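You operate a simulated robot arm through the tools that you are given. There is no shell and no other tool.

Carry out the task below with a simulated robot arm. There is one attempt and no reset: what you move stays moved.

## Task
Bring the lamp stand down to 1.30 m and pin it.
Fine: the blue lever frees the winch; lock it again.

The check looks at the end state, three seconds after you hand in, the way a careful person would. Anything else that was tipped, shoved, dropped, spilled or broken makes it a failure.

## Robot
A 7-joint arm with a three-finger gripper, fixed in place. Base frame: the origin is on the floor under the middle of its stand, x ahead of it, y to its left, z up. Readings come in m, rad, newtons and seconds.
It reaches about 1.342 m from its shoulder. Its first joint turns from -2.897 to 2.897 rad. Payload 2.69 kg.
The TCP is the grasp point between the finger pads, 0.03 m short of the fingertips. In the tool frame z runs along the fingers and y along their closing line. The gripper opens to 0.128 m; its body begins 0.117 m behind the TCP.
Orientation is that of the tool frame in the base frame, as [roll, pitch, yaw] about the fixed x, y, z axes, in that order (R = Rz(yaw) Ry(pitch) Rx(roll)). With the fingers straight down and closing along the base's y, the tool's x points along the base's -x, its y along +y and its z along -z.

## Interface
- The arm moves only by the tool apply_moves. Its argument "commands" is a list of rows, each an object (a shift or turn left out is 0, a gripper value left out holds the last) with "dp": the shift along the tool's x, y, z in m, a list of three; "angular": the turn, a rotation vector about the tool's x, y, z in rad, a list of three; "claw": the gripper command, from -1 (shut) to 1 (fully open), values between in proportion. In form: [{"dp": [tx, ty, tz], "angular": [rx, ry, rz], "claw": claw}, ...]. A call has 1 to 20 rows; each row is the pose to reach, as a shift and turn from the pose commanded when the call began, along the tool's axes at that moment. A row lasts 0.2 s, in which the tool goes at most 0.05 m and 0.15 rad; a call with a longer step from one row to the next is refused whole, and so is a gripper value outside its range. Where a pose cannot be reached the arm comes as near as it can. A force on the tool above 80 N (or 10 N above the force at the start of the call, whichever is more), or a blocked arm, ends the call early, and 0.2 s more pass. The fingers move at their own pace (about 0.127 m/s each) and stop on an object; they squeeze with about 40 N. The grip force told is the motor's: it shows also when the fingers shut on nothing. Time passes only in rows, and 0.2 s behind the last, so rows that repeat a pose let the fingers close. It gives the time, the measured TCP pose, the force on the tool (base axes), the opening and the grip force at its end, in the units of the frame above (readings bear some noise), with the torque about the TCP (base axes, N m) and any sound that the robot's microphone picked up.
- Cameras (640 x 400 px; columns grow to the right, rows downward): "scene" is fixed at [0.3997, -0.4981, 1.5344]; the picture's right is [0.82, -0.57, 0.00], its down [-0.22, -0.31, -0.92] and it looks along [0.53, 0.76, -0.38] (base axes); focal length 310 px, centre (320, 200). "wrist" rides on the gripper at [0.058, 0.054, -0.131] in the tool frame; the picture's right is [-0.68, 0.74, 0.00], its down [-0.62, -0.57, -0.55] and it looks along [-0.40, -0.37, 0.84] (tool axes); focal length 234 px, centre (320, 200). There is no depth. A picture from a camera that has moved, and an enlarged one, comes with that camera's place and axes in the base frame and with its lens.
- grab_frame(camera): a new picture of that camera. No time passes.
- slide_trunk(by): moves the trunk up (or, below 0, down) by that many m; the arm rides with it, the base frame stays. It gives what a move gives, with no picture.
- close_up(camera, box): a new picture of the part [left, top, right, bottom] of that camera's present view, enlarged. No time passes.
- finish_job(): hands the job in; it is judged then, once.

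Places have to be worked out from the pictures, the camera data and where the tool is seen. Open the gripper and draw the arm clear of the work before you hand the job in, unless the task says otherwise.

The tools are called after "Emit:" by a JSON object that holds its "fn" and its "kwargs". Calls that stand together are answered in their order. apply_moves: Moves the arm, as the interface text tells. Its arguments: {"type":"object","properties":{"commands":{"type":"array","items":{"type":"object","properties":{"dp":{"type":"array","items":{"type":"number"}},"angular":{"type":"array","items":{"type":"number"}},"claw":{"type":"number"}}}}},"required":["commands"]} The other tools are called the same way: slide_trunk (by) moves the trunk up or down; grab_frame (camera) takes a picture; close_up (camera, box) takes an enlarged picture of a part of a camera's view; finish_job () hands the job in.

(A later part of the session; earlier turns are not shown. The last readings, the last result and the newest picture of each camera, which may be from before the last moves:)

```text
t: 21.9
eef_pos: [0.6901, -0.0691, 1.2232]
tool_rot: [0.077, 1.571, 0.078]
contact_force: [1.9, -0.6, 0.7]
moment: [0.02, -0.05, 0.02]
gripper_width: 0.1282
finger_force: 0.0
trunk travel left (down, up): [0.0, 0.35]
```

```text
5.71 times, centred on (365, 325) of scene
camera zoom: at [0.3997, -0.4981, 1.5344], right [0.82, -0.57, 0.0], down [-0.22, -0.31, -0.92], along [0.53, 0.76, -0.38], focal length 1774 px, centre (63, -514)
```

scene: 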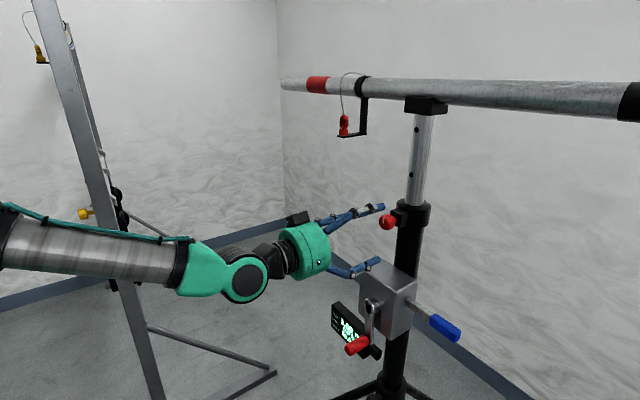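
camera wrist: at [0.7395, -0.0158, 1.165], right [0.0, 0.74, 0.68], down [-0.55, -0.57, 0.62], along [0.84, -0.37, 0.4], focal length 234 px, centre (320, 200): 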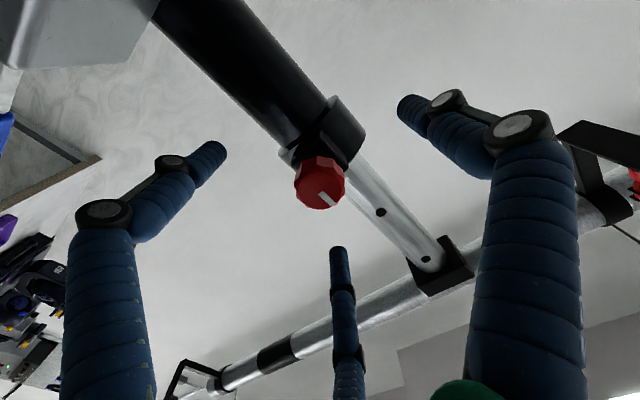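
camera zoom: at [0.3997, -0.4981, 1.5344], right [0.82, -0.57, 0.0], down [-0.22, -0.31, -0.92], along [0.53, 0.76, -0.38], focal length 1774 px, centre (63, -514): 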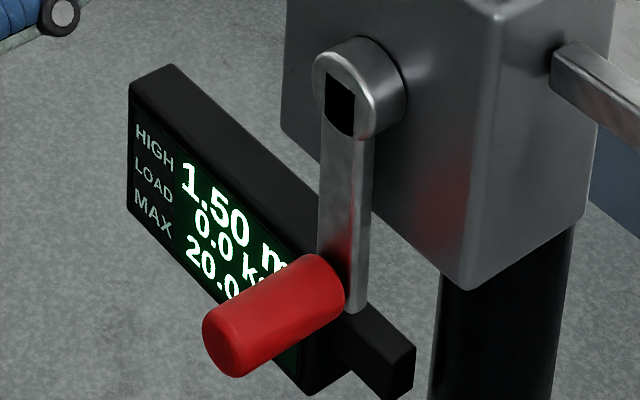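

Display still reads 1.50 m / 0.0 kg with the plunger out. Next the lever: I roll the hand +90° (thumb up) and move to a standoff in front of the blue grip at y≈-0.233, z≈1.035.

Emit:
{"fn": "apply_moves", "kwargs": {"commands": [{"dp": [0.016, -0.0137, 0], "angular": [0, 0, 0.131]}, {"dp": [0.031, -0.0273, 0], "angular": [0, 0, 0.262]}, {"dp": [0.047, -0.041, 0], "angular": [0, 0, 0.393]}, {"dp": [0.063, -0.0547, 0], "angular": [0, 0, 0.524]}, {"dp": [0.078, -0.0683, 0], "angular": [0, 0, 0.654]}, {"dp": [0.094, -0.082, 0], "angular": [0, 0, 0.785]}, {"dp": [0.11, -0.0957, 0], "angular": [0, 0, 0.916]}, {"dp": [0.125, -0.109, 0], "angular": [0, 0, 1.047]}, {"dp": [0.141, -0.123, 0.02], "angular": [0, 0, 1.178]}, {"dp": [0.157, -0.137, 0.04], "angular": [0, 0, 1.309]}, {"dp": [0.172, -0.15, 0.06], "angular": [0, 0, 1.44]}, {"dp": [0.188, -0.164, 0.08], "angular": [0, 0, 1.5708]}, {"dp": [0.188, -0.164, 0.08], "angular": [0, 0, 1.5708]}]}}

Emit:
{"fn": "grab_frame", "kwargs": {"camera": "scene"}}

Emit:
{"fn": "grab_frame", "kwargs": {"camera": "wrist"}}

```text
t: 24.8
eef_pos: [0.7676, -0.234, 1.032]
tool_rot: [1.571, -0.003, 1.57]
contact_force: [-0.6, -0.9, -0.5]
moment: [-0.01, -0.02, 0.02]
gripper_width: 0.1282
finger_force: 0.0
trunk travel left (down, up): [0.0, 0.35]
```

```text
taken
```

scene: 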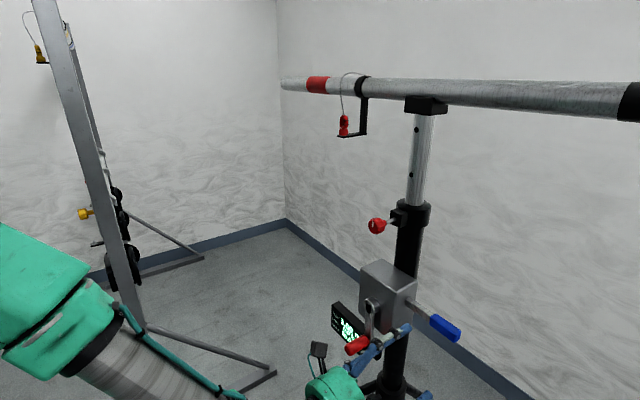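

```text
taken
camera wrist: at [0.6369, -0.175, 1.0859], right [0.0, -0.68, 0.74], down [-0.55, -0.62, -0.57], along [0.84, -0.4, -0.37], focal length 234 px, centre (320, 200)
```

wrist: 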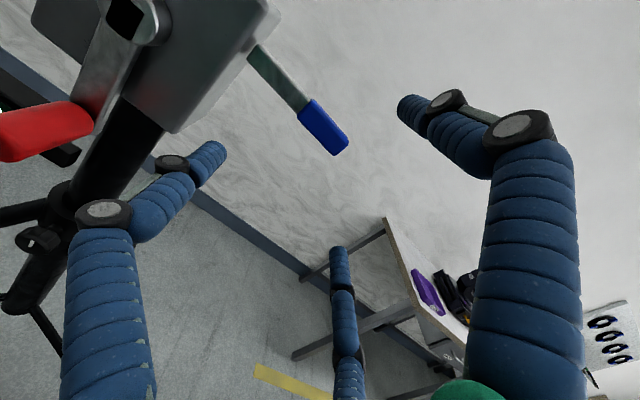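

From this view the blue grip measures (0.906, -0.232, 1.036), right on the hand's axis. I advance with open fingers straddling it above and below.

Emit:
{"fn": "apply_moves", "kwargs": {"commands": [{"dp": [0, 0, 0.04]}, {"dp": [0, 0, 0.08]}, {"dp": [0, 0, 0.11]}, {"dp": [0, 0.001, 0.132]}, {"dp": [0, 0.001, 0.132]}]}}

Emit:
{"fn": "close_up", "kwargs": {"camera": "scene", "box": [340, 260, 500, 400]}}

Emit:
{"fn": "grab_frame", "kwargs": {"camera": "wrist"}}

```text
t: 25.9
eef_pos: [0.9029, -0.2341, 1.0333]
tool_rot: [1.571, 0.001, 1.571]
contact_force: [0.4, -0.4, -0.6]
moment: [0.01, -0.01, 0.02]
gripper_width: 0.128
finger_force: 0.1
trunk travel left (down, up): [0.0, 0.35]
```

```text
2.86 times, centred on (420, 330) of scene
camera zoom: at [0.3997, -0.4981, 1.5344], right [0.82, -0.57, 0.0], down [-0.22, -0.31, -0.92], along [0.53, 0.76, -0.38], focal length 887 px, centre (34, -171)
```

zoom: 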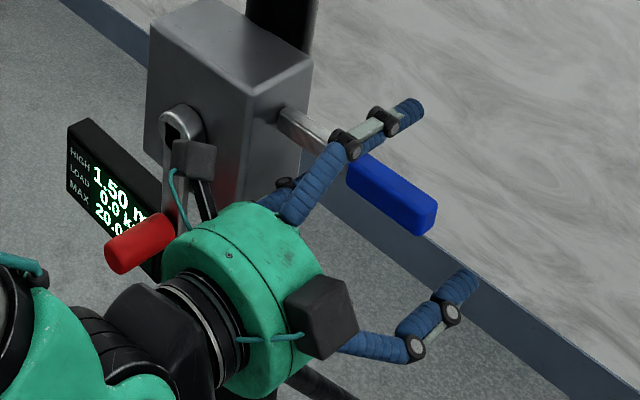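

```text
taken
camera wrist: at [0.7718, -0.1755, 1.0884], right [0.0, -0.68, 0.74], down [-0.55, -0.62, -0.57], along [0.84, -0.4, -0.37], focal length 234 px, centre (320, 200)
```

wrist: 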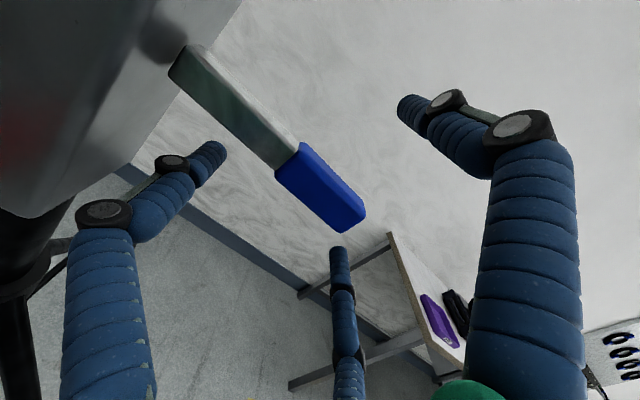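

The lever grip is centred between the thumb (above) and the two lower fingers. I close on it.

Emit:
{"fn": "apply_moves", "kwargs": {"commands": [{"claw": 0.2}, {"claw": -0.3}, {"claw": -1}, {"claw": -1}, {"claw": -1}, {"claw": -1}]}}

Emit:
{"fn": "close_up", "kwargs": {"camera": "scene", "box": [340, 260, 500, 400]}}

Emit:
{"fn": "grab_frame", "kwargs": {"camera": "wrist"}}

```text
t: 27.4
eef_pos: [0.9037, -0.231, 1.0306]
tool_rot: [1.574, 0.003, 1.571]
contact_force: [-4.5, 38.3, -20.7]
moment: [-1.74, -0.12, 0.67]
gripper_width: 0.039
finger_force: 45.2
trunk travel left (down, up): [0.0, 0.35]
```

```text
2.86 times, centred on (420, 330) of scene
camera zoom: at [0.3997, -0.4981, 1.5344], right [0.82, -0.57, 0.0], down [-0.22, -0.31, -0.92], along [0.53, 0.76, -0.38], focal length 887 px, centre (34, -171)
```

zoom: 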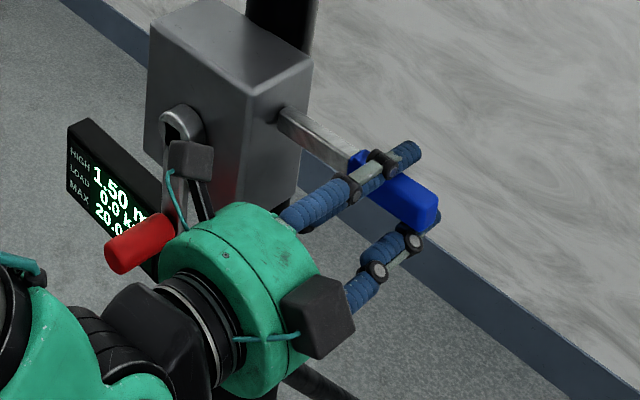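

```text
taken
camera wrist: at [0.7716, -0.1732, 1.0862], right [0.0, -0.68, 0.74], down [-0.55, -0.62, -0.56], along [0.84, -0.4, -0.37], focal length 234 px, centre (320, 200)
```

wrist: 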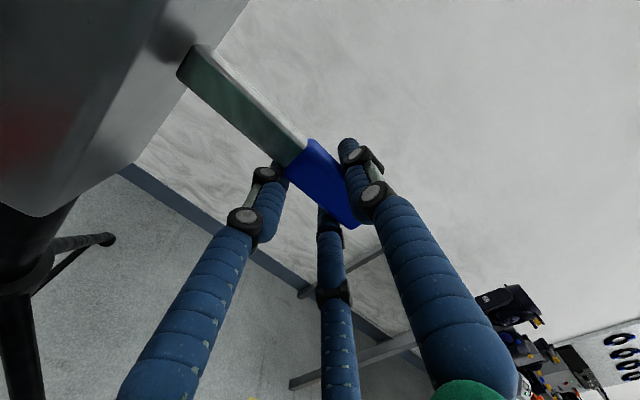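

The squeeze creates a sideways load (38 N in y), so rather than clamp I loosen to a cage around the lever and push with the fingers.

Emit:
{"fn": "apply_moves", "kwargs": {"commands": [{"claw": -0.25}, {"claw": -0.25}, {"claw": -0.25}]}}

Emit:
{"fn": "close_up", "kwargs": {"camera": "scene", "box": [395, 280, 475, 345]}}

```text
t: 28.1
eef_pos: [0.9028, -0.2345, 1.0344]
tool_rot: [1.572, -0.001, 1.571]
contact_force: [0.8, -1.4, -3.5]
moment: [-0.1, 0.04, 0.0]
gripper_width: 0.0481
finger_force: 0.0
trunk travel left (down, up): [0.0, 0.35]
```

```text
6.15 times, centred on (435, 312) of scene
camera zoom: at [0.3997, -0.4981, 1.5344], right [0.82, -0.57, 0.0], down [-0.22, -0.31, -0.92], along [0.53, 0.76, -0.38], focal length 1911 px, centre (-388, -492)
```

zoom: 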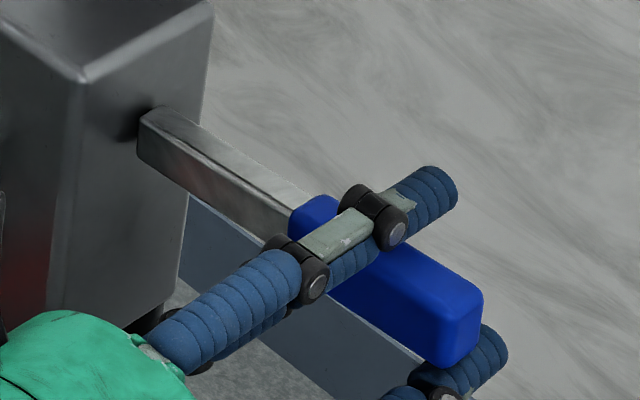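

Forces are near zero again. Now I press the lever gently downward in small steps to see whether it yields.

Emit:
{"fn": "apply_moves", "kwargs": {"commands": [{"dp": [0, -0.003, 0]}, {"dp": [0, -0.006, 0]}, {"dp": [0, -0.009, 0]}, {"dp": [0, -0.009, 0]}]}}

Emit:
{"fn": "close_up", "kwargs": {"camera": "scene", "box": [395, 280, 475, 345]}}

```text
t: 29.1
eef_pos: [0.9003, -0.2337, 1.0266]
tool_rot: [1.571, 0.001, 1.572]
contact_force: [0.1, -0.4, 0.3]
moment: [0.01, 0.0, 0.0]
gripper_width: 0.048
finger_force: 0.1
trunk travel left (down, up): [0.0, 0.35]
```

```text
6.15 times, centred on (435, 312) of scene
camera zoom: at [0.3997, -0.4981, 1.5344], right [0.82, -0.57, 0.0], down [-0.22, -0.31, -0.92], along [0.53, 0.76, -0.38], focal length 1911 px, centre (-388, -492)
```

zoom: 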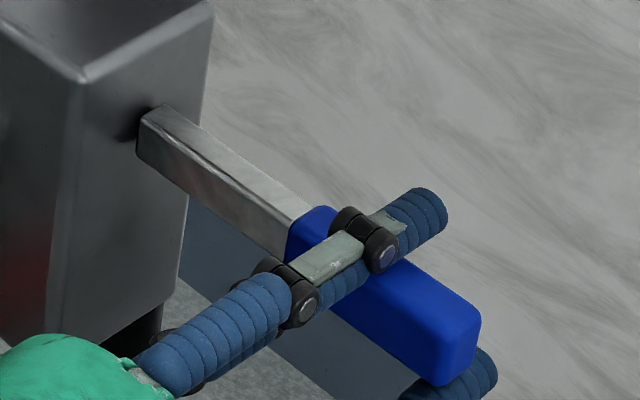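

Comparing pixel positions, the squeeze had actually lifted the lever a few mm and now it is back at its original level. I press a further few mm down to see if this is a stop.

Emit:
{"fn": "apply_moves", "kwargs": {"commands": [{"dp": [0, -0.003, 0]}, {"dp": [0, -0.006, 0]}, {"dp": [0, -0.009, 0]}, {"dp": [0, -0.009, 0]}]}}

Emit:
{"fn": "close_up", "kwargs": {"camera": "scene", "box": [395, 280, 475, 345]}}

```text
t: 30.1
eef_pos: [0.9006, -0.2347, 1.0187]
tool_rot: [1.569, 0.001, 1.568]
contact_force: [3.3, -0.8, 12.0]
moment: [0.04, -0.06, -0.01]
gripper_width: 0.0554
finger_force: 5.7
trunk travel left (down, up): [0.0, 0.35]
```

```text
6.15 times, centred on (435, 312) of scene
camera zoom: at [0.3997, -0.4981, 1.5344], right [0.82, -0.57, 0.0], down [-0.22, -0.31, -0.92], along [0.53, 0.76, -0.38], focal length 1911 px, centre (-388, -492)
```

zoom: 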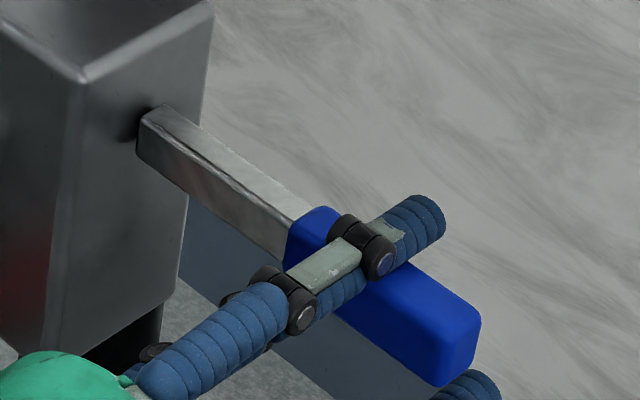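

It's a hard stop downward (12 N, no lever motion), so horizontal is the locked end and the lever frees by lifting. I bring the hand back up and swing the lever upward along its arc, rolling with it.

Emit:
{"fn": "apply_moves", "kwargs": {"commands": [{"dp": [0, 0.01, 0]}, {"dp": [0, 0.019, 0]}, {"dp": [0.0005, 0.0298, 0], "angular": [0, 0, -0.1]}, {"dp": [0.0021, 0.0405, 0], "angular": [0, 0, -0.2]}, {"dp": [0.0048, 0.0509, 0], "angular": [0, 0, -0.3]}, {"dp": [0.0085, 0.0611, 0], "angular": [0, 0, -0.4]}, {"dp": [0.0132, 0.0708, 0], "angular": [0, 0, -0.5]}, {"dp": [0.0132, 0.0708, 0], "angular": [0, 0, -0.5]}]}}

Emit:
{"fn": "close_up", "kwargs": {"camera": "scene", "box": [340, 250, 500, 350]}}

Emit:
{"fn": "grab_frame", "kwargs": {"camera": "wrist"}}

```text
t: 31.9
eef_pos: [0.8998, -0.2199, 1.0885]
tool_rot: [1.57, 0.501, 1.573]
contact_force: [0.5, -2.9, -3.5]
moment: [-0.7, 0.04, -0.11]
gripper_width: 0.0493
finger_force: 18.0
trunk travel left (down, up): [0.0, 0.35]
```

```text
4.00 times, centred on (420, 300) of scene
camera zoom: at [0.3997, -0.4981, 1.5344], right [0.82, -0.57, 0.0], down [-0.22, -0.31, -0.92], along [0.53, 0.76, -0.38], focal length 1242 px, centre (-80, -200)
```

zoom: 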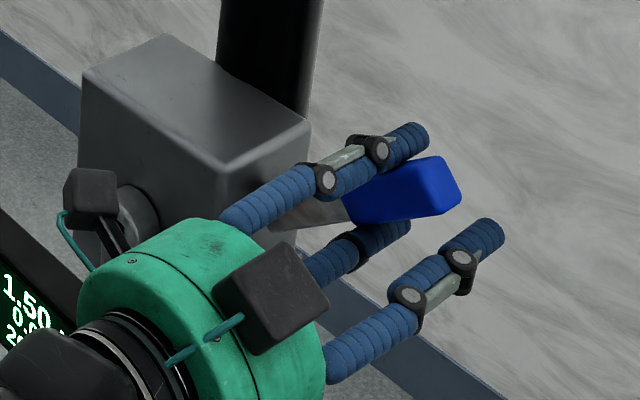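

```text
taken
camera wrist: at [0.768, -0.1426, 1.1087], right [0.0, -0.24, 0.97], down [-0.55, -0.81, -0.2], along [0.84, -0.53, -0.13], focal length 234 px, centre (320, 200)
```

wrist: 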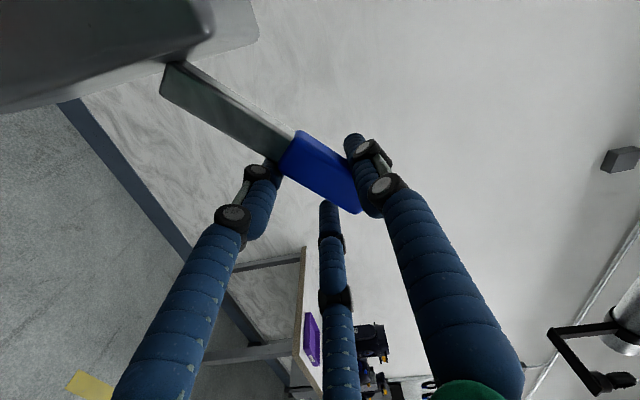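

The lever is swinging up easily (about 30° now), display still 1.50 m. I continue the arc another 0.5 rad.

Emit:
{"fn": "apply_moves", "kwargs": {"commands": [{"dp": [0.0005, 0.0108, 0], "angular": [0, 0, -0.1]}, {"dp": [0.0022, 0.0215, 0], "angular": [0, 0, -0.2]}, {"dp": [0.0048, 0.0319, 0], "angular": [0, 0, -0.3]}, {"dp": [0.0085, 0.0421, 0], "angular": [0, 0, -0.4]}, {"dp": [0.0132, 0.0518, 0], "angular": [0, 0, -0.5]}, {"dp": [0.0132, 0.0518, 0], "angular": [0, 0, -0.5]}]}}

Emit:
{"fn": "close_up", "kwargs": {"camera": "scene", "box": [340, 230, 500, 350]}}

Emit:
{"fn": "grab_frame", "kwargs": {"camera": "wrist"}}

```text
t: 32.8
eef_pos: [0.898, -0.21, 1.0992]
tool_rot: [1.597, 0.773, 1.576]
contact_force: [0.1, -20.8, -17.0]
moment: [-0.85, -0.05, -0.15]
gripper_width: 0.0544
finger_force: 5.4
trunk travel left (down, up): [0.0, 0.35]
stopped in row 4: the force on the tool passed its limit at 89 N (the readings are from after the stop); the commanded pose is now the measured one
```

```text
3.33 times, centred on (420, 290) of scene
camera zoom: at [0.3997, -0.4981, 1.5344], right [0.82, -0.57, 0.0], down [-0.22, -0.31, -0.92], along [0.53, 0.76, -0.38], focal length 1035 px, centre (-13, -100)
```

zoom: 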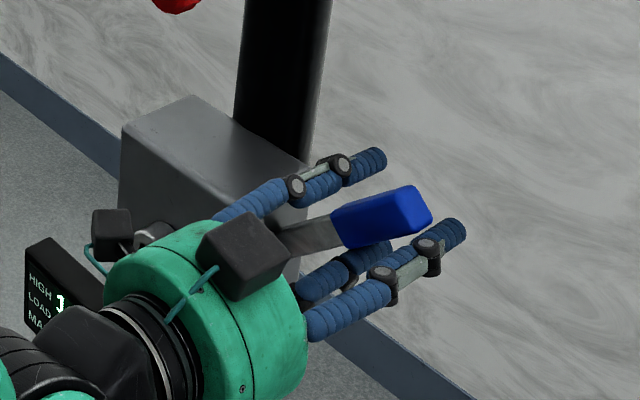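

```text
taken
camera wrist: at [0.7671, -0.1295, 1.1], right [0.02, 0.03, 1.0], down [-0.56, -0.83, 0.04], along [0.83, -0.56, 0.0], focal length 234 px, centre (320, 200)
```

wrist: 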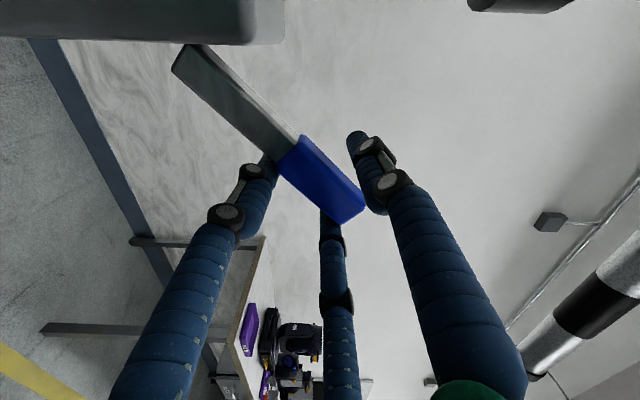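

The lever reached its upper stop at roughly 37° (force spiked then stopped). I relieve the pressure and open the fingers to see if it stays up.

Emit:
{"fn": "apply_moves", "kwargs": {"commands": [{"dp": [0, -0.004, 0]}, {"dp": [0, -0.004, 0], "claw": 0.2}, {"dp": [0, -0.004, 0], "claw": 1}, {"dp": [0, -0.004, 0], "claw": 1}, {"dp": [0, -0.004, 0], "claw": 1}]}}

Emit:
{"fn": "close_up", "kwargs": {"camera": "scene", "box": [340, 230, 500, 350]}}

Emit:
{"fn": "grab_frame", "kwargs": {"camera": "wrist"}}

```text
t: 34.0
eef_pos: [0.899, -0.2104, 1.1027]
tool_rot: [1.587, 0.778, 1.57]
contact_force: [-0.2, -0.4, 0.0]
moment: [-0.01, 0.01, -0.01]
gripper_width: 0.128
finger_force: 0.0
trunk travel left (down, up): [0.0, 0.35]
```

```text
3.33 times, centred on (420, 290) of scene
camera zoom: at [0.3997, -0.4981, 1.5344], right [0.82, -0.57, 0.0], down [-0.22, -0.31, -0.92], along [0.53, 0.76, -0.38], focal length 1035 px, centre (-13, -100)
```

zoom: 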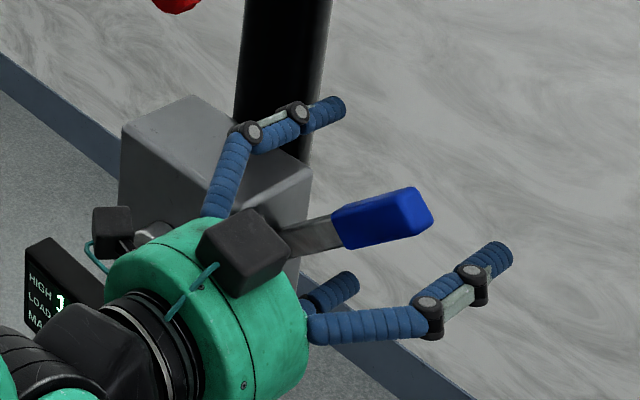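

```text
taken
camera wrist: at [0.7676, -0.1293, 1.1017], right [0.01, 0.03, 1.0], down [-0.56, -0.83, 0.04], along [0.83, -0.56, 0.01], focal length 234 px, centre (320, 200)
```

wrist: 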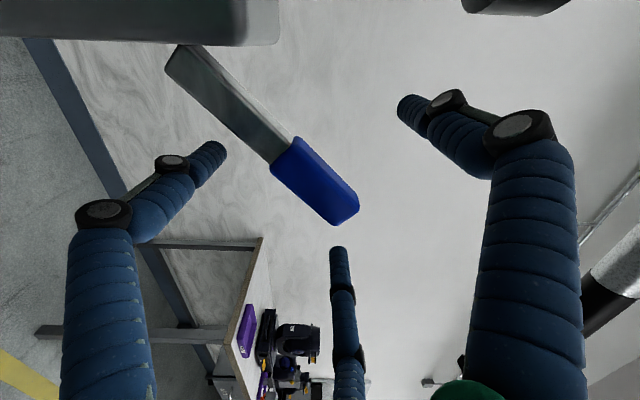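

The lever stays up at its stop with the fingers open. I retreat straight back and check the display for any drift.

Emit:
{"fn": "apply_moves", "kwargs": {"commands": [{"dp": [0, 0, -0.04]}, {"dp": [0, 0, -0.08]}, {"dp": [0, 0, -0.12]}, {"dp": [0, 0, -0.16]}, {"dp": [0, 0, -0.2]}, {"dp": [0, 0, -0.24]}]}}

Emit:
{"fn": "grab_frame", "kwargs": {"camera": "scene"}}

Emit:
{"fn": "close_up", "kwargs": {"camera": "scene", "box": [325, 240, 485, 370]}}

```text
t: 35.4
eef_pos: [0.6575, -0.2066, 1.1046]
tool_rot: [1.588, 0.779, 1.573]
contact_force: [-0.4, -0.8, -1.0]
moment: [0.03, -0.06, 0.04]
gripper_width: 0.1279
finger_force: 0.1
trunk travel left (down, up): [0.0, 0.35]
```

```text
taken
```

scene: 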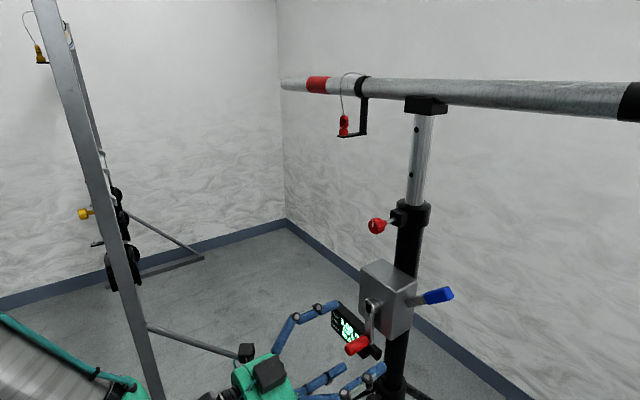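

```text
3.08 times, centred on (405, 305) of scene
camera zoom: at [0.3997, -0.4981, 1.5344], right [0.82, -0.57, 0.0], down [-0.22, -0.31, -0.92], along [0.53, 0.76, -0.38], focal length 955 px, centre (58, -123)
```

zoom: 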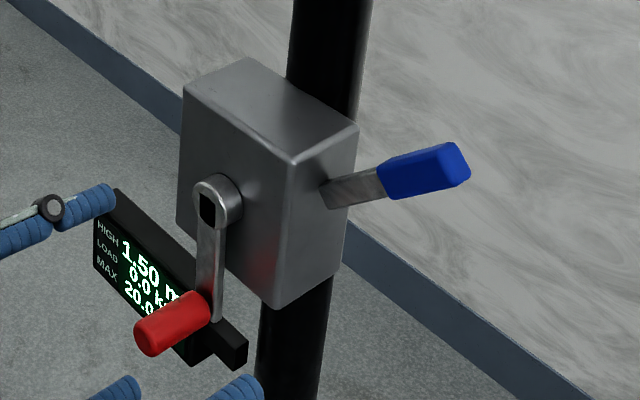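

The mast holds at 1.50 m with the winch freed, so it's self-holding under friction. Now I go to the crank: roll the hand back to thumb +y and move to a standoff in front of the red handle (≈ y -0.07, z 0.90).

Emit:
{"fn": "apply_moves", "kwargs": {"commands": [{"dp": [0.0297, -0.0058, 0], "angular": [0, 0, -0.099]}, {"dp": [0.0594, -0.0116, 0], "angular": [0, 0, -0.198]}, {"dp": [0.0891, -0.0174, 0.001], "angular": [0, 0, -0.297]}, {"dp": [0.1188, -0.0232, 0.001], "angular": [0, 0, -0.396]}, {"dp": [0.1486, -0.0291, 0.0015], "angular": [0, 0, -0.495]}, {"dp": [0.1783, -0.0349, 0.002], "angular": [0, 0, -0.594]}, {"dp": [0.208, -0.0407, 0.002], "angular": [0, 0, -0.693]}, {"dp": [0.2377, -0.0465, 0.0025], "angular": [0, 0, -0.7915]}, {"dp": [0.2377, -0.0465, 0.0025], "angular": [0, 0, -0.7915]}]}}

Emit:
{"fn": "grab_frame", "kwargs": {"camera": "scene"}}

Emit:
{"fn": "grab_frame", "kwargs": {"camera": "wrist"}}

```text
t: 37.4
eef_pos: [0.6573, -0.0872, 0.9135]
tool_rot: [2.15, 1.543, 2.156]
contact_force: [-0.1, 1.2, 0.7]
moment: [0.02, 0.07, -0.03]
gripper_width: 0.128
finger_force: 0.1
out of reach, approached as far as the arm can: row 7, 8, 9
trunk travel left (down, up): [0.0, 0.35]
```

```text
taken
```

scene: 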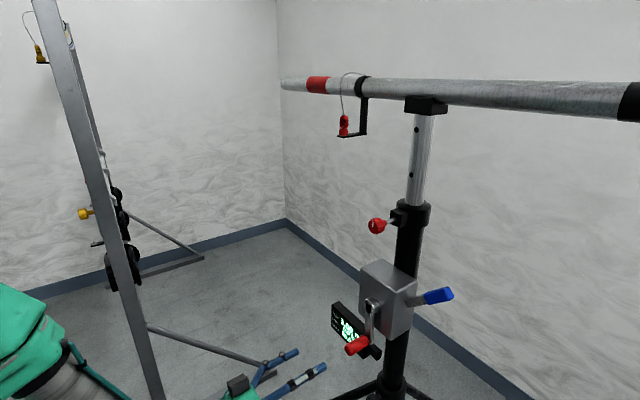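

```text
taken
camera wrist: at [0.5235, -0.0333, 0.859], right [0.01, 0.72, 0.69], down [-0.54, -0.58, 0.61], along [0.84, -0.38, 0.38], focal length 234 px, centre (320, 200)
```

wrist: 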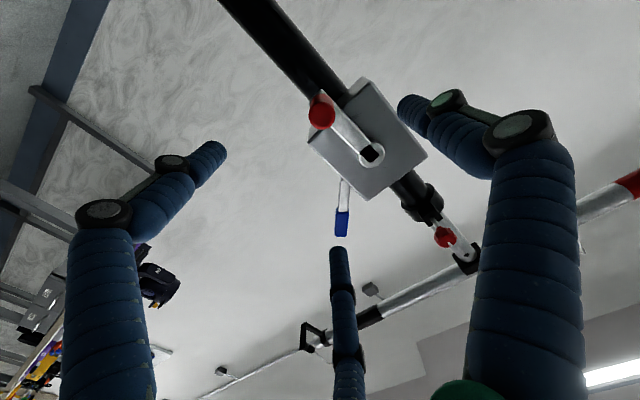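

The arm stops at z≈0.914 there (wrist limit). From this view the handle is at y≈-0.0725, z≈0.898 and the hub at z≈0.997. I'll move up and forward to see how low the hand can go when further out.

Emit:
{"fn": "apply_moves", "kwargs": {"commands": [{"dp": [-0.025, 0.004, 0.0], "claw": 1}, {"dp": [-0.05, 0.008, 0.02]}, {"dp": [-0.05, 0.012, 0.05]}, {"dp": [-0.05, 0.0155, 0.08]}, {"dp": [-0.05, 0.0155, 0.08]}]}}

```text
t: 38.6
eef_pos: [0.7377, -0.0945, 0.9617]
tool_rot: [-2.628, 1.555, -2.613]
contact_force: [0.3, 0.1, 0.4]
moment: [0.01, -0.04, 0.02]
gripper_width: 0.1279
finger_force: 0.0
out of reach, approached as far as the arm can: row 1, 2, 3, 4, 5
trunk travel left (down, up): [0.0, 0.35]
```

Still limited — the solver trades off in y, which suggests the wrist pitch limit. I test by pitching the hand down 0.25 rad in place while asking for the right y.

Emit:
{"fn": "apply_moves", "kwargs": {"commands": [{"dp": [0, 0.008, -0.01], "angular": [0, 0.1, 0]}, {"dp": [0, 0.016, -0.02], "angular": [0, 0.2, 0]}, {"dp": [0, 0.022, -0.02], "angular": [0, 0.25, 0]}, {"dp": [0, 0.022, -0.02], "angular": [0, 0.25, 0]}]}}

Emit:
{"fn": "grab_frame", "kwargs": {"camera": "wrist"}}

Emit:
{"fn": "grab_frame", "kwargs": {"camera": "scene"}}

```text
t: 39.6
eef_pos: [0.7163, -0.0728, 0.9643]
tool_rot: [3.134, 1.31, 3.124]
contact_force: [-0.4, 0.3, 0.9]
moment: [0.02, 0.01, -0.02]
gripper_width: 0.128
finger_force: 0.0
trunk travel left (down, up): [0.0, 0.35]
```

```text
taken
camera wrist: at [0.5744, -0.0186, 0.9421], right [0.18, 0.73, 0.66], down [-0.37, -0.56, 0.74], along [0.91, -0.38, 0.17], focal length 234 px, centre (320, 200)
```

wrist: 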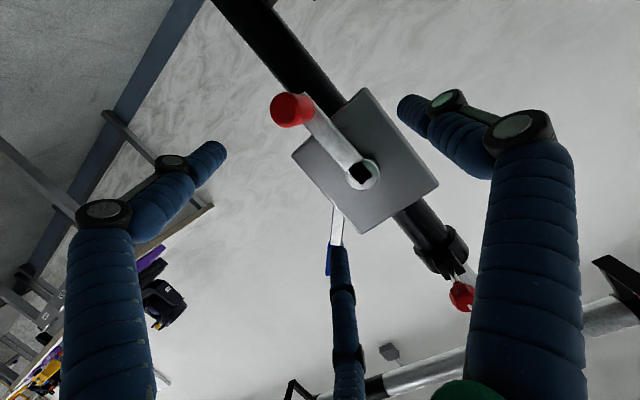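

```text
taken
```

scene: 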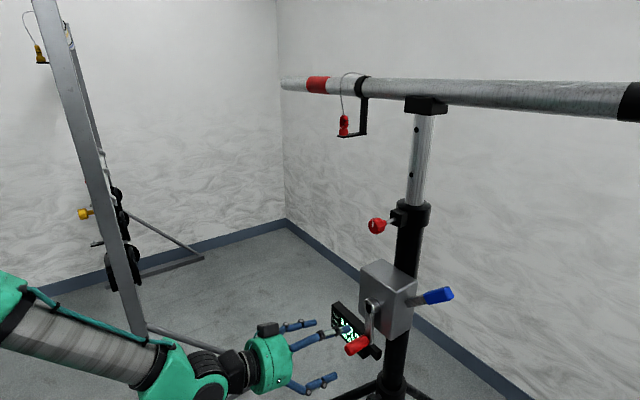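

With 0.25 rad of downward pitch the pose is reached exactly, so I'll crank with a tilted hand. The handle end measures (0.787, -0.070, 0.900); I line up behind it with about 0.38 rad pitch.

Emit:
{"fn": "apply_moves", "kwargs": {"commands": [{"dp": [0.016, 0.001, 0.007], "angular": [0, 0.06, 0]}, {"dp": [0.0313, 0.002, 0.0145], "angular": [0, 0.12, 0]}, {"dp": [0.0313, 0.002, 0.0145], "angular": [0, 0.12, 0]}]}}

Emit:
{"fn": "grab_frame", "kwargs": {"camera": "wrist"}}

```text
t: 40.4
eef_pos: [0.723, -0.0704, 0.9305]
tool_rot: [3.137, 1.19, 3.128]
contact_force: [0.0, -0.1, -0.2]
moment: [0.04, 0.01, 0.01]
gripper_width: 0.128
finger_force: 0.0
trunk travel left (down, up): [0.0, 0.35]
```

```text
taken
camera wrist: at [0.5788, -0.0147, 0.9257], right [0.26, 0.73, 0.63], down [-0.28, -0.56, 0.78], along [0.92, -0.38, 0.06], focal length 234 px, centre (320, 200)
```

wrist: 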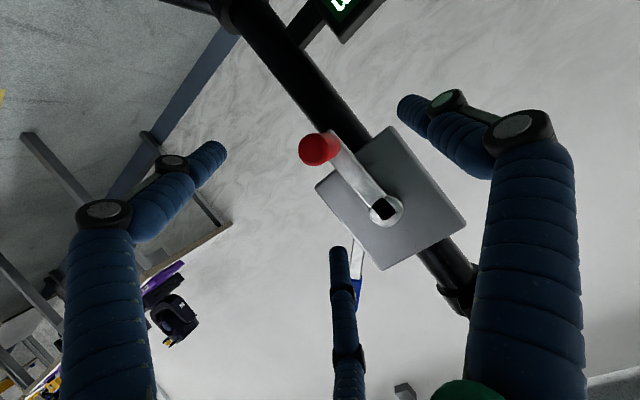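

Aligned with the handle along the tool axis (pitch 0.38). I pre-close partway and slide the fingers over the handle's outer 30 mm.

Emit:
{"fn": "apply_moves", "kwargs": {"commands": [{"claw": 0.1}, {"dp": [0.001, 0, 0.02], "claw": 0.1}, {"dp": [0.002, 0, 0.04], "claw": 0.1}, {"dp": [0.003, 0, 0.058], "claw": 0.1}, {"dp": [0.0037, 0, 0.07], "claw": 0.1}, {"dp": [0.0037, 0, 0.07], "claw": 0.1}]}}

Emit:
{"fn": "grab_frame", "kwargs": {"camera": "wrist"}}

Emit:
{"fn": "close_up", "kwargs": {"camera": "scene", "box": [280, 270, 440, 390]}}

```text
t: 41.8
eef_pos: [0.7861, -0.0722, 0.9001]
tool_rot: [3.13, 1.187, 3.129]
contact_force: [-0.3, 1.2, -0.1]
moment: [-0.02, -0.03, 0.01]
gripper_width: 0.0705
finger_force: 0.0
trunk travel left (down, up): [0.0, 0.35]
```

```text
taken
camera wrist: at [0.6422, -0.0181, 0.8957], right [0.25, 0.73, 0.63], down [-0.28, -0.57, 0.77], along [0.93, -0.37, 0.06], focal length 234 px, centre (320, 200)
```

wrist: 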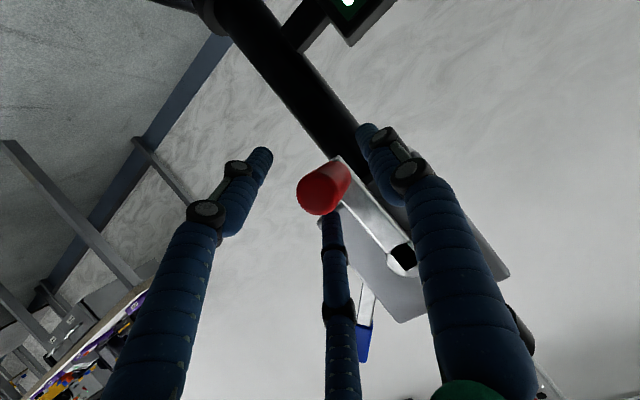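

```text
3.33 times, centred on (360, 330) of scene
camera zoom: at [0.3997, -0.4981, 1.5344], right [0.82, -0.57, 0.0], down [-0.22, -0.31, -0.92], along [0.53, 0.76, -0.38], focal length 1035 px, centre (187, -233)
```

zoom: 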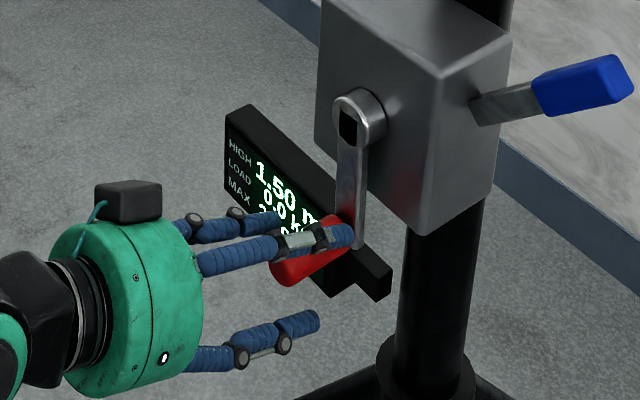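

The handle end is exactly at the TCP; I raise 5 mm to centre it between the tilted fingers and close to a snug cage, checking force.

Emit:
{"fn": "apply_moves", "kwargs": {"commands": [{"dp": [-0.005, 0, 0.0], "claw": -0.1}, {"dp": [-0.005, 0, 0.0], "claw": -0.35}, {"dp": [-0.005, 0, 0.0], "claw": -0.35}, {"dp": [-0.005, 0, 0.0], "claw": -0.35}]}}

Emit:
{"fn": "grab_frame", "kwargs": {"camera": "wrist"}}

Emit:
{"fn": "close_up", "kwargs": {"camera": "scene", "box": [320, 280, 420, 360]}}

```text
t: 42.8
eef_pos: [0.7875, -0.0723, 0.9061]
tool_rot: [3.131, 1.191, 3.127]
contact_force: [-1.1, -1.8, 1.6]
moment: [-0.02, -0.04, -0.06]
gripper_width: 0.0432
finger_force: 0.8
trunk travel left (down, up): [0.0, 0.35]
```

```text
taken
camera wrist: at [0.6442, -0.0181, 0.9012], right [0.26, 0.73, 0.63], down [-0.28, -0.57, 0.77], along [0.92, -0.38, 0.06], focal length 234 px, centre (320, 200)
```

wrist: 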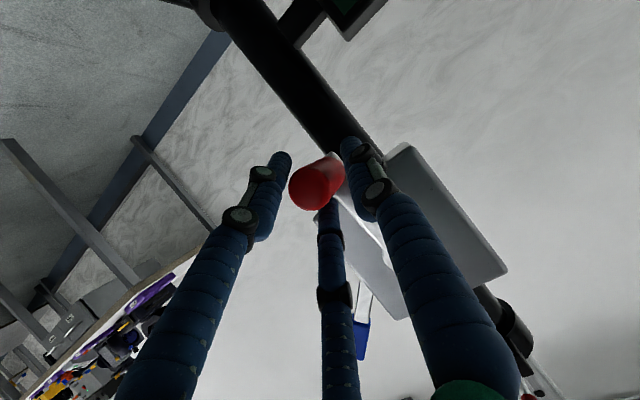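

```text
5.00 times, centred on (370, 320) of scene
camera zoom: at [0.3997, -0.4981, 1.5344], right [0.82, -0.57, 0.0], down [-0.22, -0.31, -0.92], along [0.53, 0.76, -0.38], focal length 1553 px, centre (70, -400)
```

zoom: 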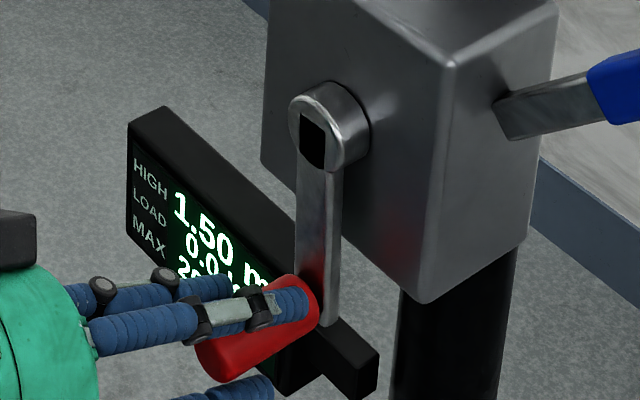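

The cage is good (0.043 m, no squeeze). I try a small test turn, swinging the handle toward +y by ~0.3 rad, then read the display.

Emit:
{"fn": "apply_moves", "kwargs": {"commands": [{"dp": [-0.0005, 0.01, -0.0002]}, {"dp": [-0.0019, 0.0199, -0.0007]}, {"dp": [-0.0042, 0.0296, -0.0017]}, {"dp": [-0.0042, 0.0296, -0.0017]}]}}

Emit:
{"fn": "close_up", "kwargs": {"camera": "scene", "box": [320, 280, 420, 360]}}

```text
t: 43.8
eef_pos: [0.7859, -0.064, 0.9087]
tool_rot: [3.122, 1.18, 3.125]
contact_force: [-2.8, -3.9, -17.7]
moment: [0.15, -0.07, -0.08]
gripper_width: 0.0523
finger_force: 8.4
out of reach, approached as far as the arm can: row 1, 2, 3, 4
trunk travel left (down, up): [0.0, 0.35]
```

```text
5.00 times, centred on (370, 320) of scene
camera zoom: at [0.3997, -0.4981, 1.5344], right [0.82, -0.57, 0.0], down [-0.22, -0.31, -0.92], along [0.53, 0.76, -0.38], focal length 1553 px, centre (70, -400)
```

zoom: 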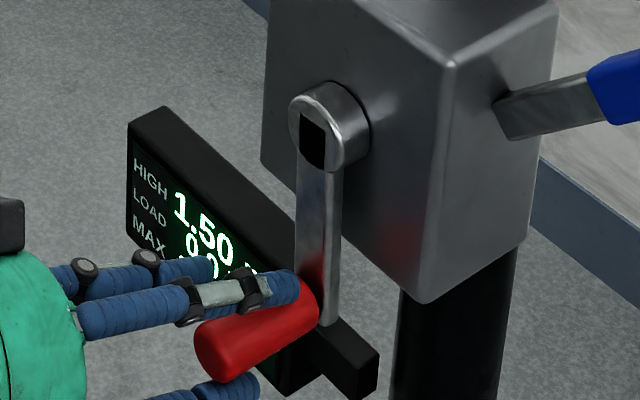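

Motion toward +y ran out of reach again, not the crank resisting. I'll withdraw from the handle and map which hand tilt/roll lets me cover the whole crank circle (y −0.17…+0.03, z 0.90…1.10).

Emit:
{"fn": "apply_moves", "kwargs": {"commands": [{"dp": [0, -0.006, 0], "claw": 0.1}, {"dp": [0, -0.006, 0], "claw": 0.1}, {"dp": [0, -0.006, -0.03], "claw": 0.1}, {"dp": [0, -0.006, -0.07], "claw": 0.1}, {"dp": [0, -0.006, -0.1], "claw": 0.1}]}}

```text
t: 45.0
eef_pos: [0.695, -0.071, 0.9489]
tool_rot: [3.135, 1.189, 3.127]
contact_force: [-0.3, -0.4, -0.5]
moment: [-0.02, -0.03, 0.0]
gripper_width: 0.0707
finger_force: 0.1
trunk travel left (down, up): [0.0, 0.35]
```

Clear of the handle at (0.695, -0.071, 0.949). Test: tilt a further 0.3 rad and move to y≈+0.03 in free space.

Emit:
{"fn": "apply_moves", "kwargs": {"commands": [{"dp": [0, 0.02, 0], "angular": [0, 0.1, 0]}, {"dp": [0, 0.04, 0], "angular": [0, 0.2, 0]}, {"dp": [0, 0.06, 0], "angular": [0, 0.3, 0]}, {"dp": [0, 0.08, 0], "angular": [0, 0.3, 0]}, {"dp": [0, 0.1, 0], "angular": [0, 0.3, 0]}, {"dp": [0, 0.1, 0], "angular": [0, 0.3, 0]}]}}

Emit:
{"fn": "grab_frame", "kwargs": {"camera": "scene"}}

```text
t: 46.4
eef_pos: [0.6942, 0.031, 0.9478]
tool_rot: [3.139, 0.889, 3.129]
contact_force: [0.0, -0.1, -0.4]
moment: [0.01, 0.01, -0.01]
gripper_width: 0.0705
finger_force: 0.0
trunk travel left (down, up): [0.0, 0.35]
```

```text
taken
```

scene: 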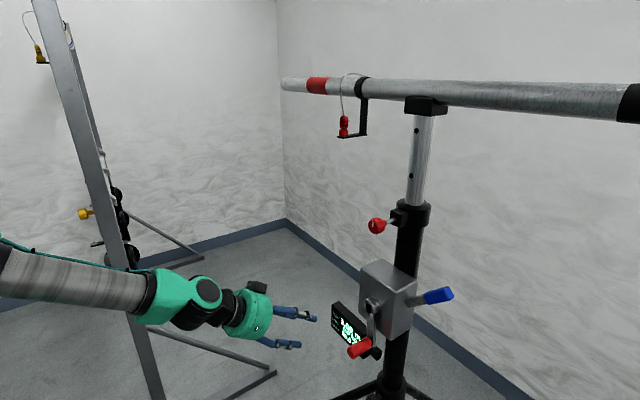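

Tilt 0.68 rad reaches y=+0.03 fine. The display digits look different now — let me zoom on it and the crank.

Emit:
{"fn": "close_up", "kwargs": {"camera": "scene", "box": [320, 280, 420, 360]}}

Emit:
{"fn": "close_up", "kwargs": {"camera": "scene", "box": [350, 60, 480, 240]}}

```text
5.00 times, centred on (370, 320) of scene
camera zoom: at [0.3997, -0.4981, 1.5344], right [0.82, -0.57, 0.0], down [-0.22, -0.31, -0.92], along [0.53, 0.76, -0.38], focal length 1553 px, centre (70, -400)
```

zoom: 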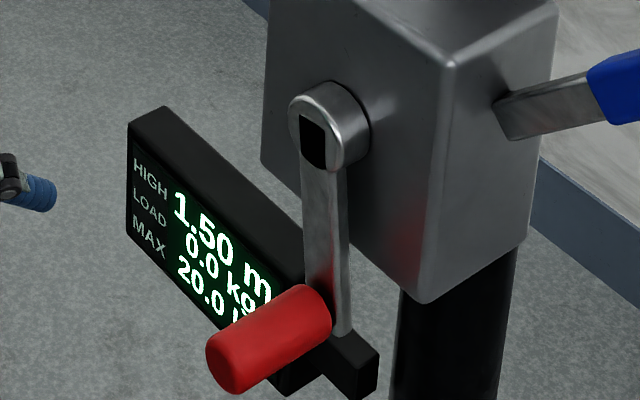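

```text
2.22 times, centred on (415, 150) of scene
camera zoom: at [0.3997, -0.4981, 1.5344], right [0.82, -0.57, 0.0], down [-0.22, -0.31, -0.92], along [0.53, 0.76, -0.38], focal length 690 px, centre (109, 311)
```

zoom: 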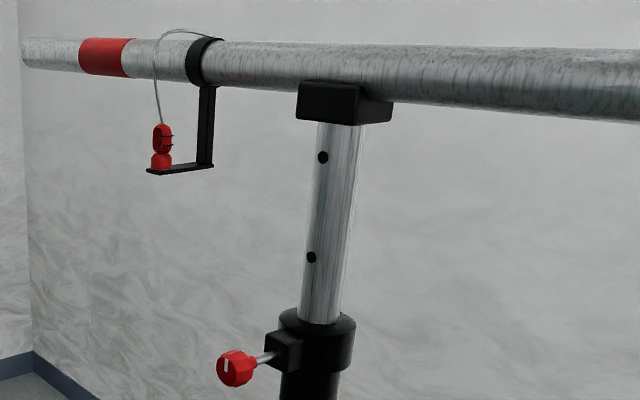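

The crank turned slightly by itself when I withdrew (moves easily) and still shows 1.50 m. I test reach with a gentler 0.5 rad tilt at the far-left/low side of the crank circle, still in free space.

Emit:
{"fn": "apply_moves", "kwargs": {"commands": [{"dp": [-0.0122, 0, 0.0133], "angular": [0, -0.09, 0]}, {"dp": [-0.0243, 0, 0.0267], "angular": [0, -0.18, 0]}, {"dp": [-0.005, 0, 0.0425], "angular": [0, -0.18, 0]}, {"dp": [0.0146, 0, 0.0582], "angular": [0, -0.18, 0]}, {"dp": [0.0146, 0, 0.0582], "angular": [0, -0.18, 0]}]}}

```text
t: 47.6
eef_pos: [0.7313, 0.0298, 0.9004]
tool_rot: [3.139, 1.069, 3.129]
contact_force: [-0.9, 0.5, 0.6]
moment: [-0.02, -0.01, -0.02]
gripper_width: 0.0705
finger_force: 0.1
out of reach, approached as far as the arm can: row 1, 2
trunk travel left (down, up): [0.0, 0.35]
```

Reached (0.731, 0.030, 0.900) with 0.5 rad tilt, although intermediate rows complained. I probe the circle's other points in free space: raise to z≈1.0, then 1.1 at this tilt.

Emit:
{"fn": "apply_moves", "kwargs": {"commands": [{"dp": [-0.022, 0, -0.012]}, {"dp": [-0.044, 0, -0.024]}, {"dp": [-0.066, 0, -0.036]}, {"dp": [-0.088, 0, -0.048]}, {"dp": [-0.088, 0, -0.048]}]}}

```text
t: 48.8
eef_pos: [0.7296, 0.0295, 1.0023]
tool_rot: [3.138, 1.071, 3.13]
contact_force: [0.6, 0.9, 0.2]
moment: [-0.05, 0.02, 0.03]
gripper_width: 0.0702
finger_force: 0.0
trunk travel left (down, up): [0.0, 0.35]
```

Reached cleanly at (0.73, 0.03, 1.00). The earlier failures look like a near-singular wrist alignment, so I'll use ~0.67 rad tilt and rehearse the full circle in free air at x≈0.72.

Emit:
{"fn": "apply_moves", "kwargs": {"commands": [{"dp": [0.0024, 0, -0.0044], "angular": [0, 0.09, 0]}, {"dp": [0.0048, 0, -0.0088], "angular": [0, 0.17, 0]}, {"dp": [0.0048, 0, -0.0088], "angular": [0, 0.17, 0]}]}}

```text
t: 49.6
eef_pos: [0.7193, 0.0304, 1.0012]
tool_rot: [3.14, 0.899, 3.128]
contact_force: [0.8, -0.9, -0.6]
moment: [0.0, -0.02, -0.01]
gripper_width: 0.0702
finger_force: 0.0
trunk travel left (down, up): [0.0, 0.35]
```

Now I rehearse one full circle (R=0.10 about y=-0.07, z=1.0) clear of the crank to verify reach at every point.

Emit:
{"fn": "apply_moves", "kwargs": {"commands": [{"dp": [-0.0242, -0.0049, -0.0192]}, {"dp": [-0.046, -0.0191, -0.0366]}, {"dp": [-0.0633, -0.0412, -0.0504]}, {"dp": [-0.0744, -0.0691, -0.0592]}, {"dp": [-0.0783, -0.1, -0.0623]}, {"dp": [-0.0744, -0.1309, -0.0592]}, {"dp": [-0.0633, -0.1588, -0.0504]}, {"dp": [-0.046, -0.1809, -0.0366]}, {"dp": [-0.0242, -0.1951, -0.0192]}, {"dp": [0, -0.2, 0]}, {"dp": [0.0242, -0.1951, 0.0192]}, {"dp": [0.046, -0.1809, 0.0366]}, {"dp": [0.0633, -0.1588, 0.0504]}, {"dp": [0.0744, -0.1309, 0.0592]}, {"dp": [0.0783, -0.1, 0.0623]}]}}

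Emit:
{"fn": "grab_frame", "kwargs": {"camera": "scene"}}

Emit:
{"fn": "grab_frame", "kwargs": {"camera": "wrist"}}

```text
t: 52.8
eef_pos: [0.7169, -0.0713, 0.9001]
tool_rot: [3.139, 0.897, 3.131]
contact_force: [-0.2, -0.2, -0.3]
moment: [0.04, -0.02, 0.02]
gripper_width: 0.0703
finger_force: 0.0
trunk travel left (down, up): [0.0, 0.35]
```

```text
taken
```

scene: 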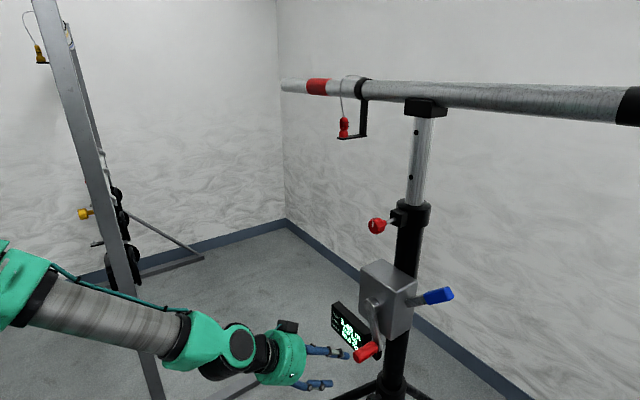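

```text
taken
camera wrist: at [0.5773, -0.016, 0.9372], right [0.43, 0.73, 0.53], down [-0.05, -0.57, 0.82], along [0.9, -0.38, -0.21], focal length 234 px, centre (320, 200)
```

wrist: 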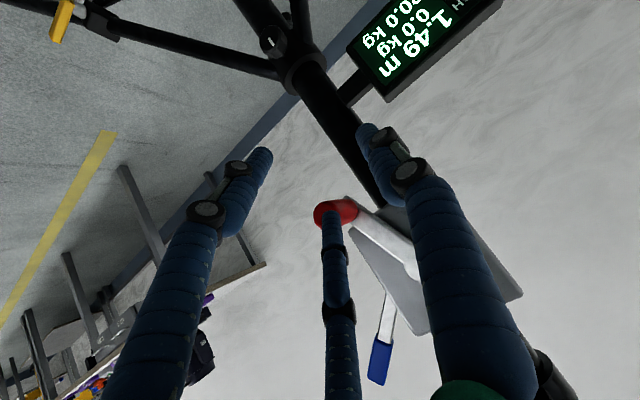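

The rehearsal shows full reach at this tilt. But the display now reads 1.49 m — the mast is slowly sinking on its own and the crank creeps toward -y, so that's the lowering direction. Zooming to gauge the crank angle now.

Emit:
{"fn": "close_up", "kwargs": {"camera": "scene", "box": [320, 280, 420, 360]}}

Emit:
{"fn": "close_up", "kwargs": {"camera": "wrist", "box": [280, 160, 440, 260]}}

```text
5.00 times, centred on (370, 320) of scene
camera zoom: at [0.3997, -0.4981, 1.5344], right [0.82, -0.57, 0.0], down [-0.22, -0.31, -0.92], along [0.53, 0.76, -0.38], focal length 1553 px, centre (70, -400)
```

zoom: 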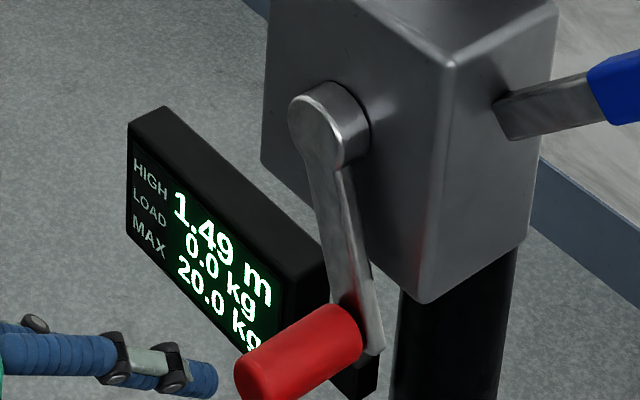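

```text
4.00 times, centred on (360, 210) of wrist
camera zoom: at [0.5773, -0.016, 0.9372], right [0.43, 0.73, 0.53], down [-0.05, -0.57, 0.82], along [0.9, -0.38, -0.21], focal length 937 px, centre (160, 160)
```

zoom: 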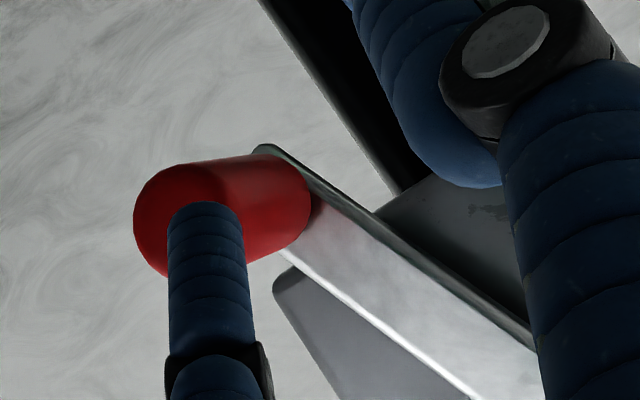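

The crank has crept about 0.36 rad from bottom toward -y (height ≈1.494), so it lowers that way at roughly 0.1 m per turn. I move to a back-off pose behind the handle's present spot (y≈-0.105, z≈0.912) to catch it and control the descent.

Emit:
{"fn": "apply_moves", "kwargs": {"commands": [{"dp": [-0.019, -0.013, -0.013], "claw": 0.3}, {"dp": [-0.038, -0.026, -0.026], "claw": 0.3}, {"dp": [-0.0563, -0.037, -0.0384], "claw": 0.3}]}}

Emit:
{"fn": "close_up", "kwargs": {"camera": "scene", "box": [320, 280, 420, 360]}}

Emit:
{"fn": "grab_frame", "kwargs": {"camera": "wrist"}}

```text
t: 53.6
eef_pos: [0.7207, -0.1099, 0.9678]
tool_rot: [3.14, 0.9, 3.13]
contact_force: [-0.1, 0.7, -0.1]
moment: [-0.04, -0.02, -0.01]
gripper_width: 0.0833
finger_force: 0.0
trunk travel left (down, up): [0.0, 0.35]
```

```text
5.00 times, centred on (370, 320) of scene
camera zoom: at [0.3997, -0.4981, 1.5344], right [0.82, -0.57, 0.0], down [-0.22, -0.31, -0.92], along [0.53, 0.76, -0.38], focal length 1553 px, centre (70, -400)
```

zoom: 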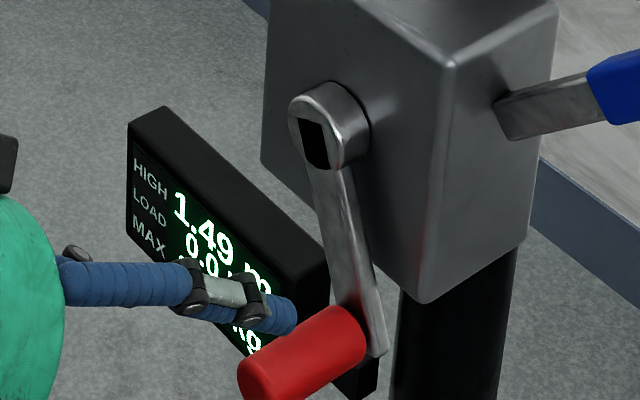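

```text
taken
camera wrist: at [0.582, -0.0536, 1.0044], right [0.43, 0.73, 0.53], down [-0.05, -0.57, 0.82], along [0.9, -0.38, -0.21], focal length 234 px, centre (320, 200)
```

wrist: 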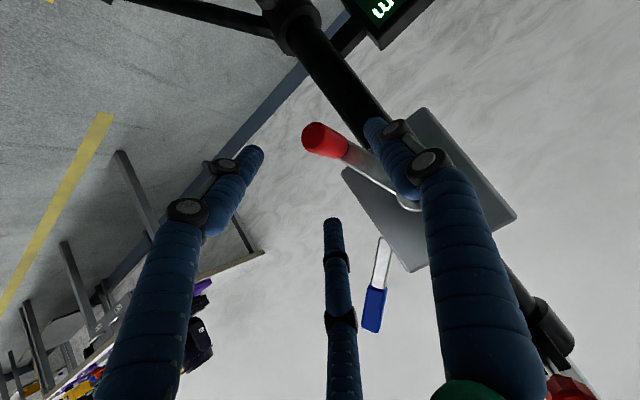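

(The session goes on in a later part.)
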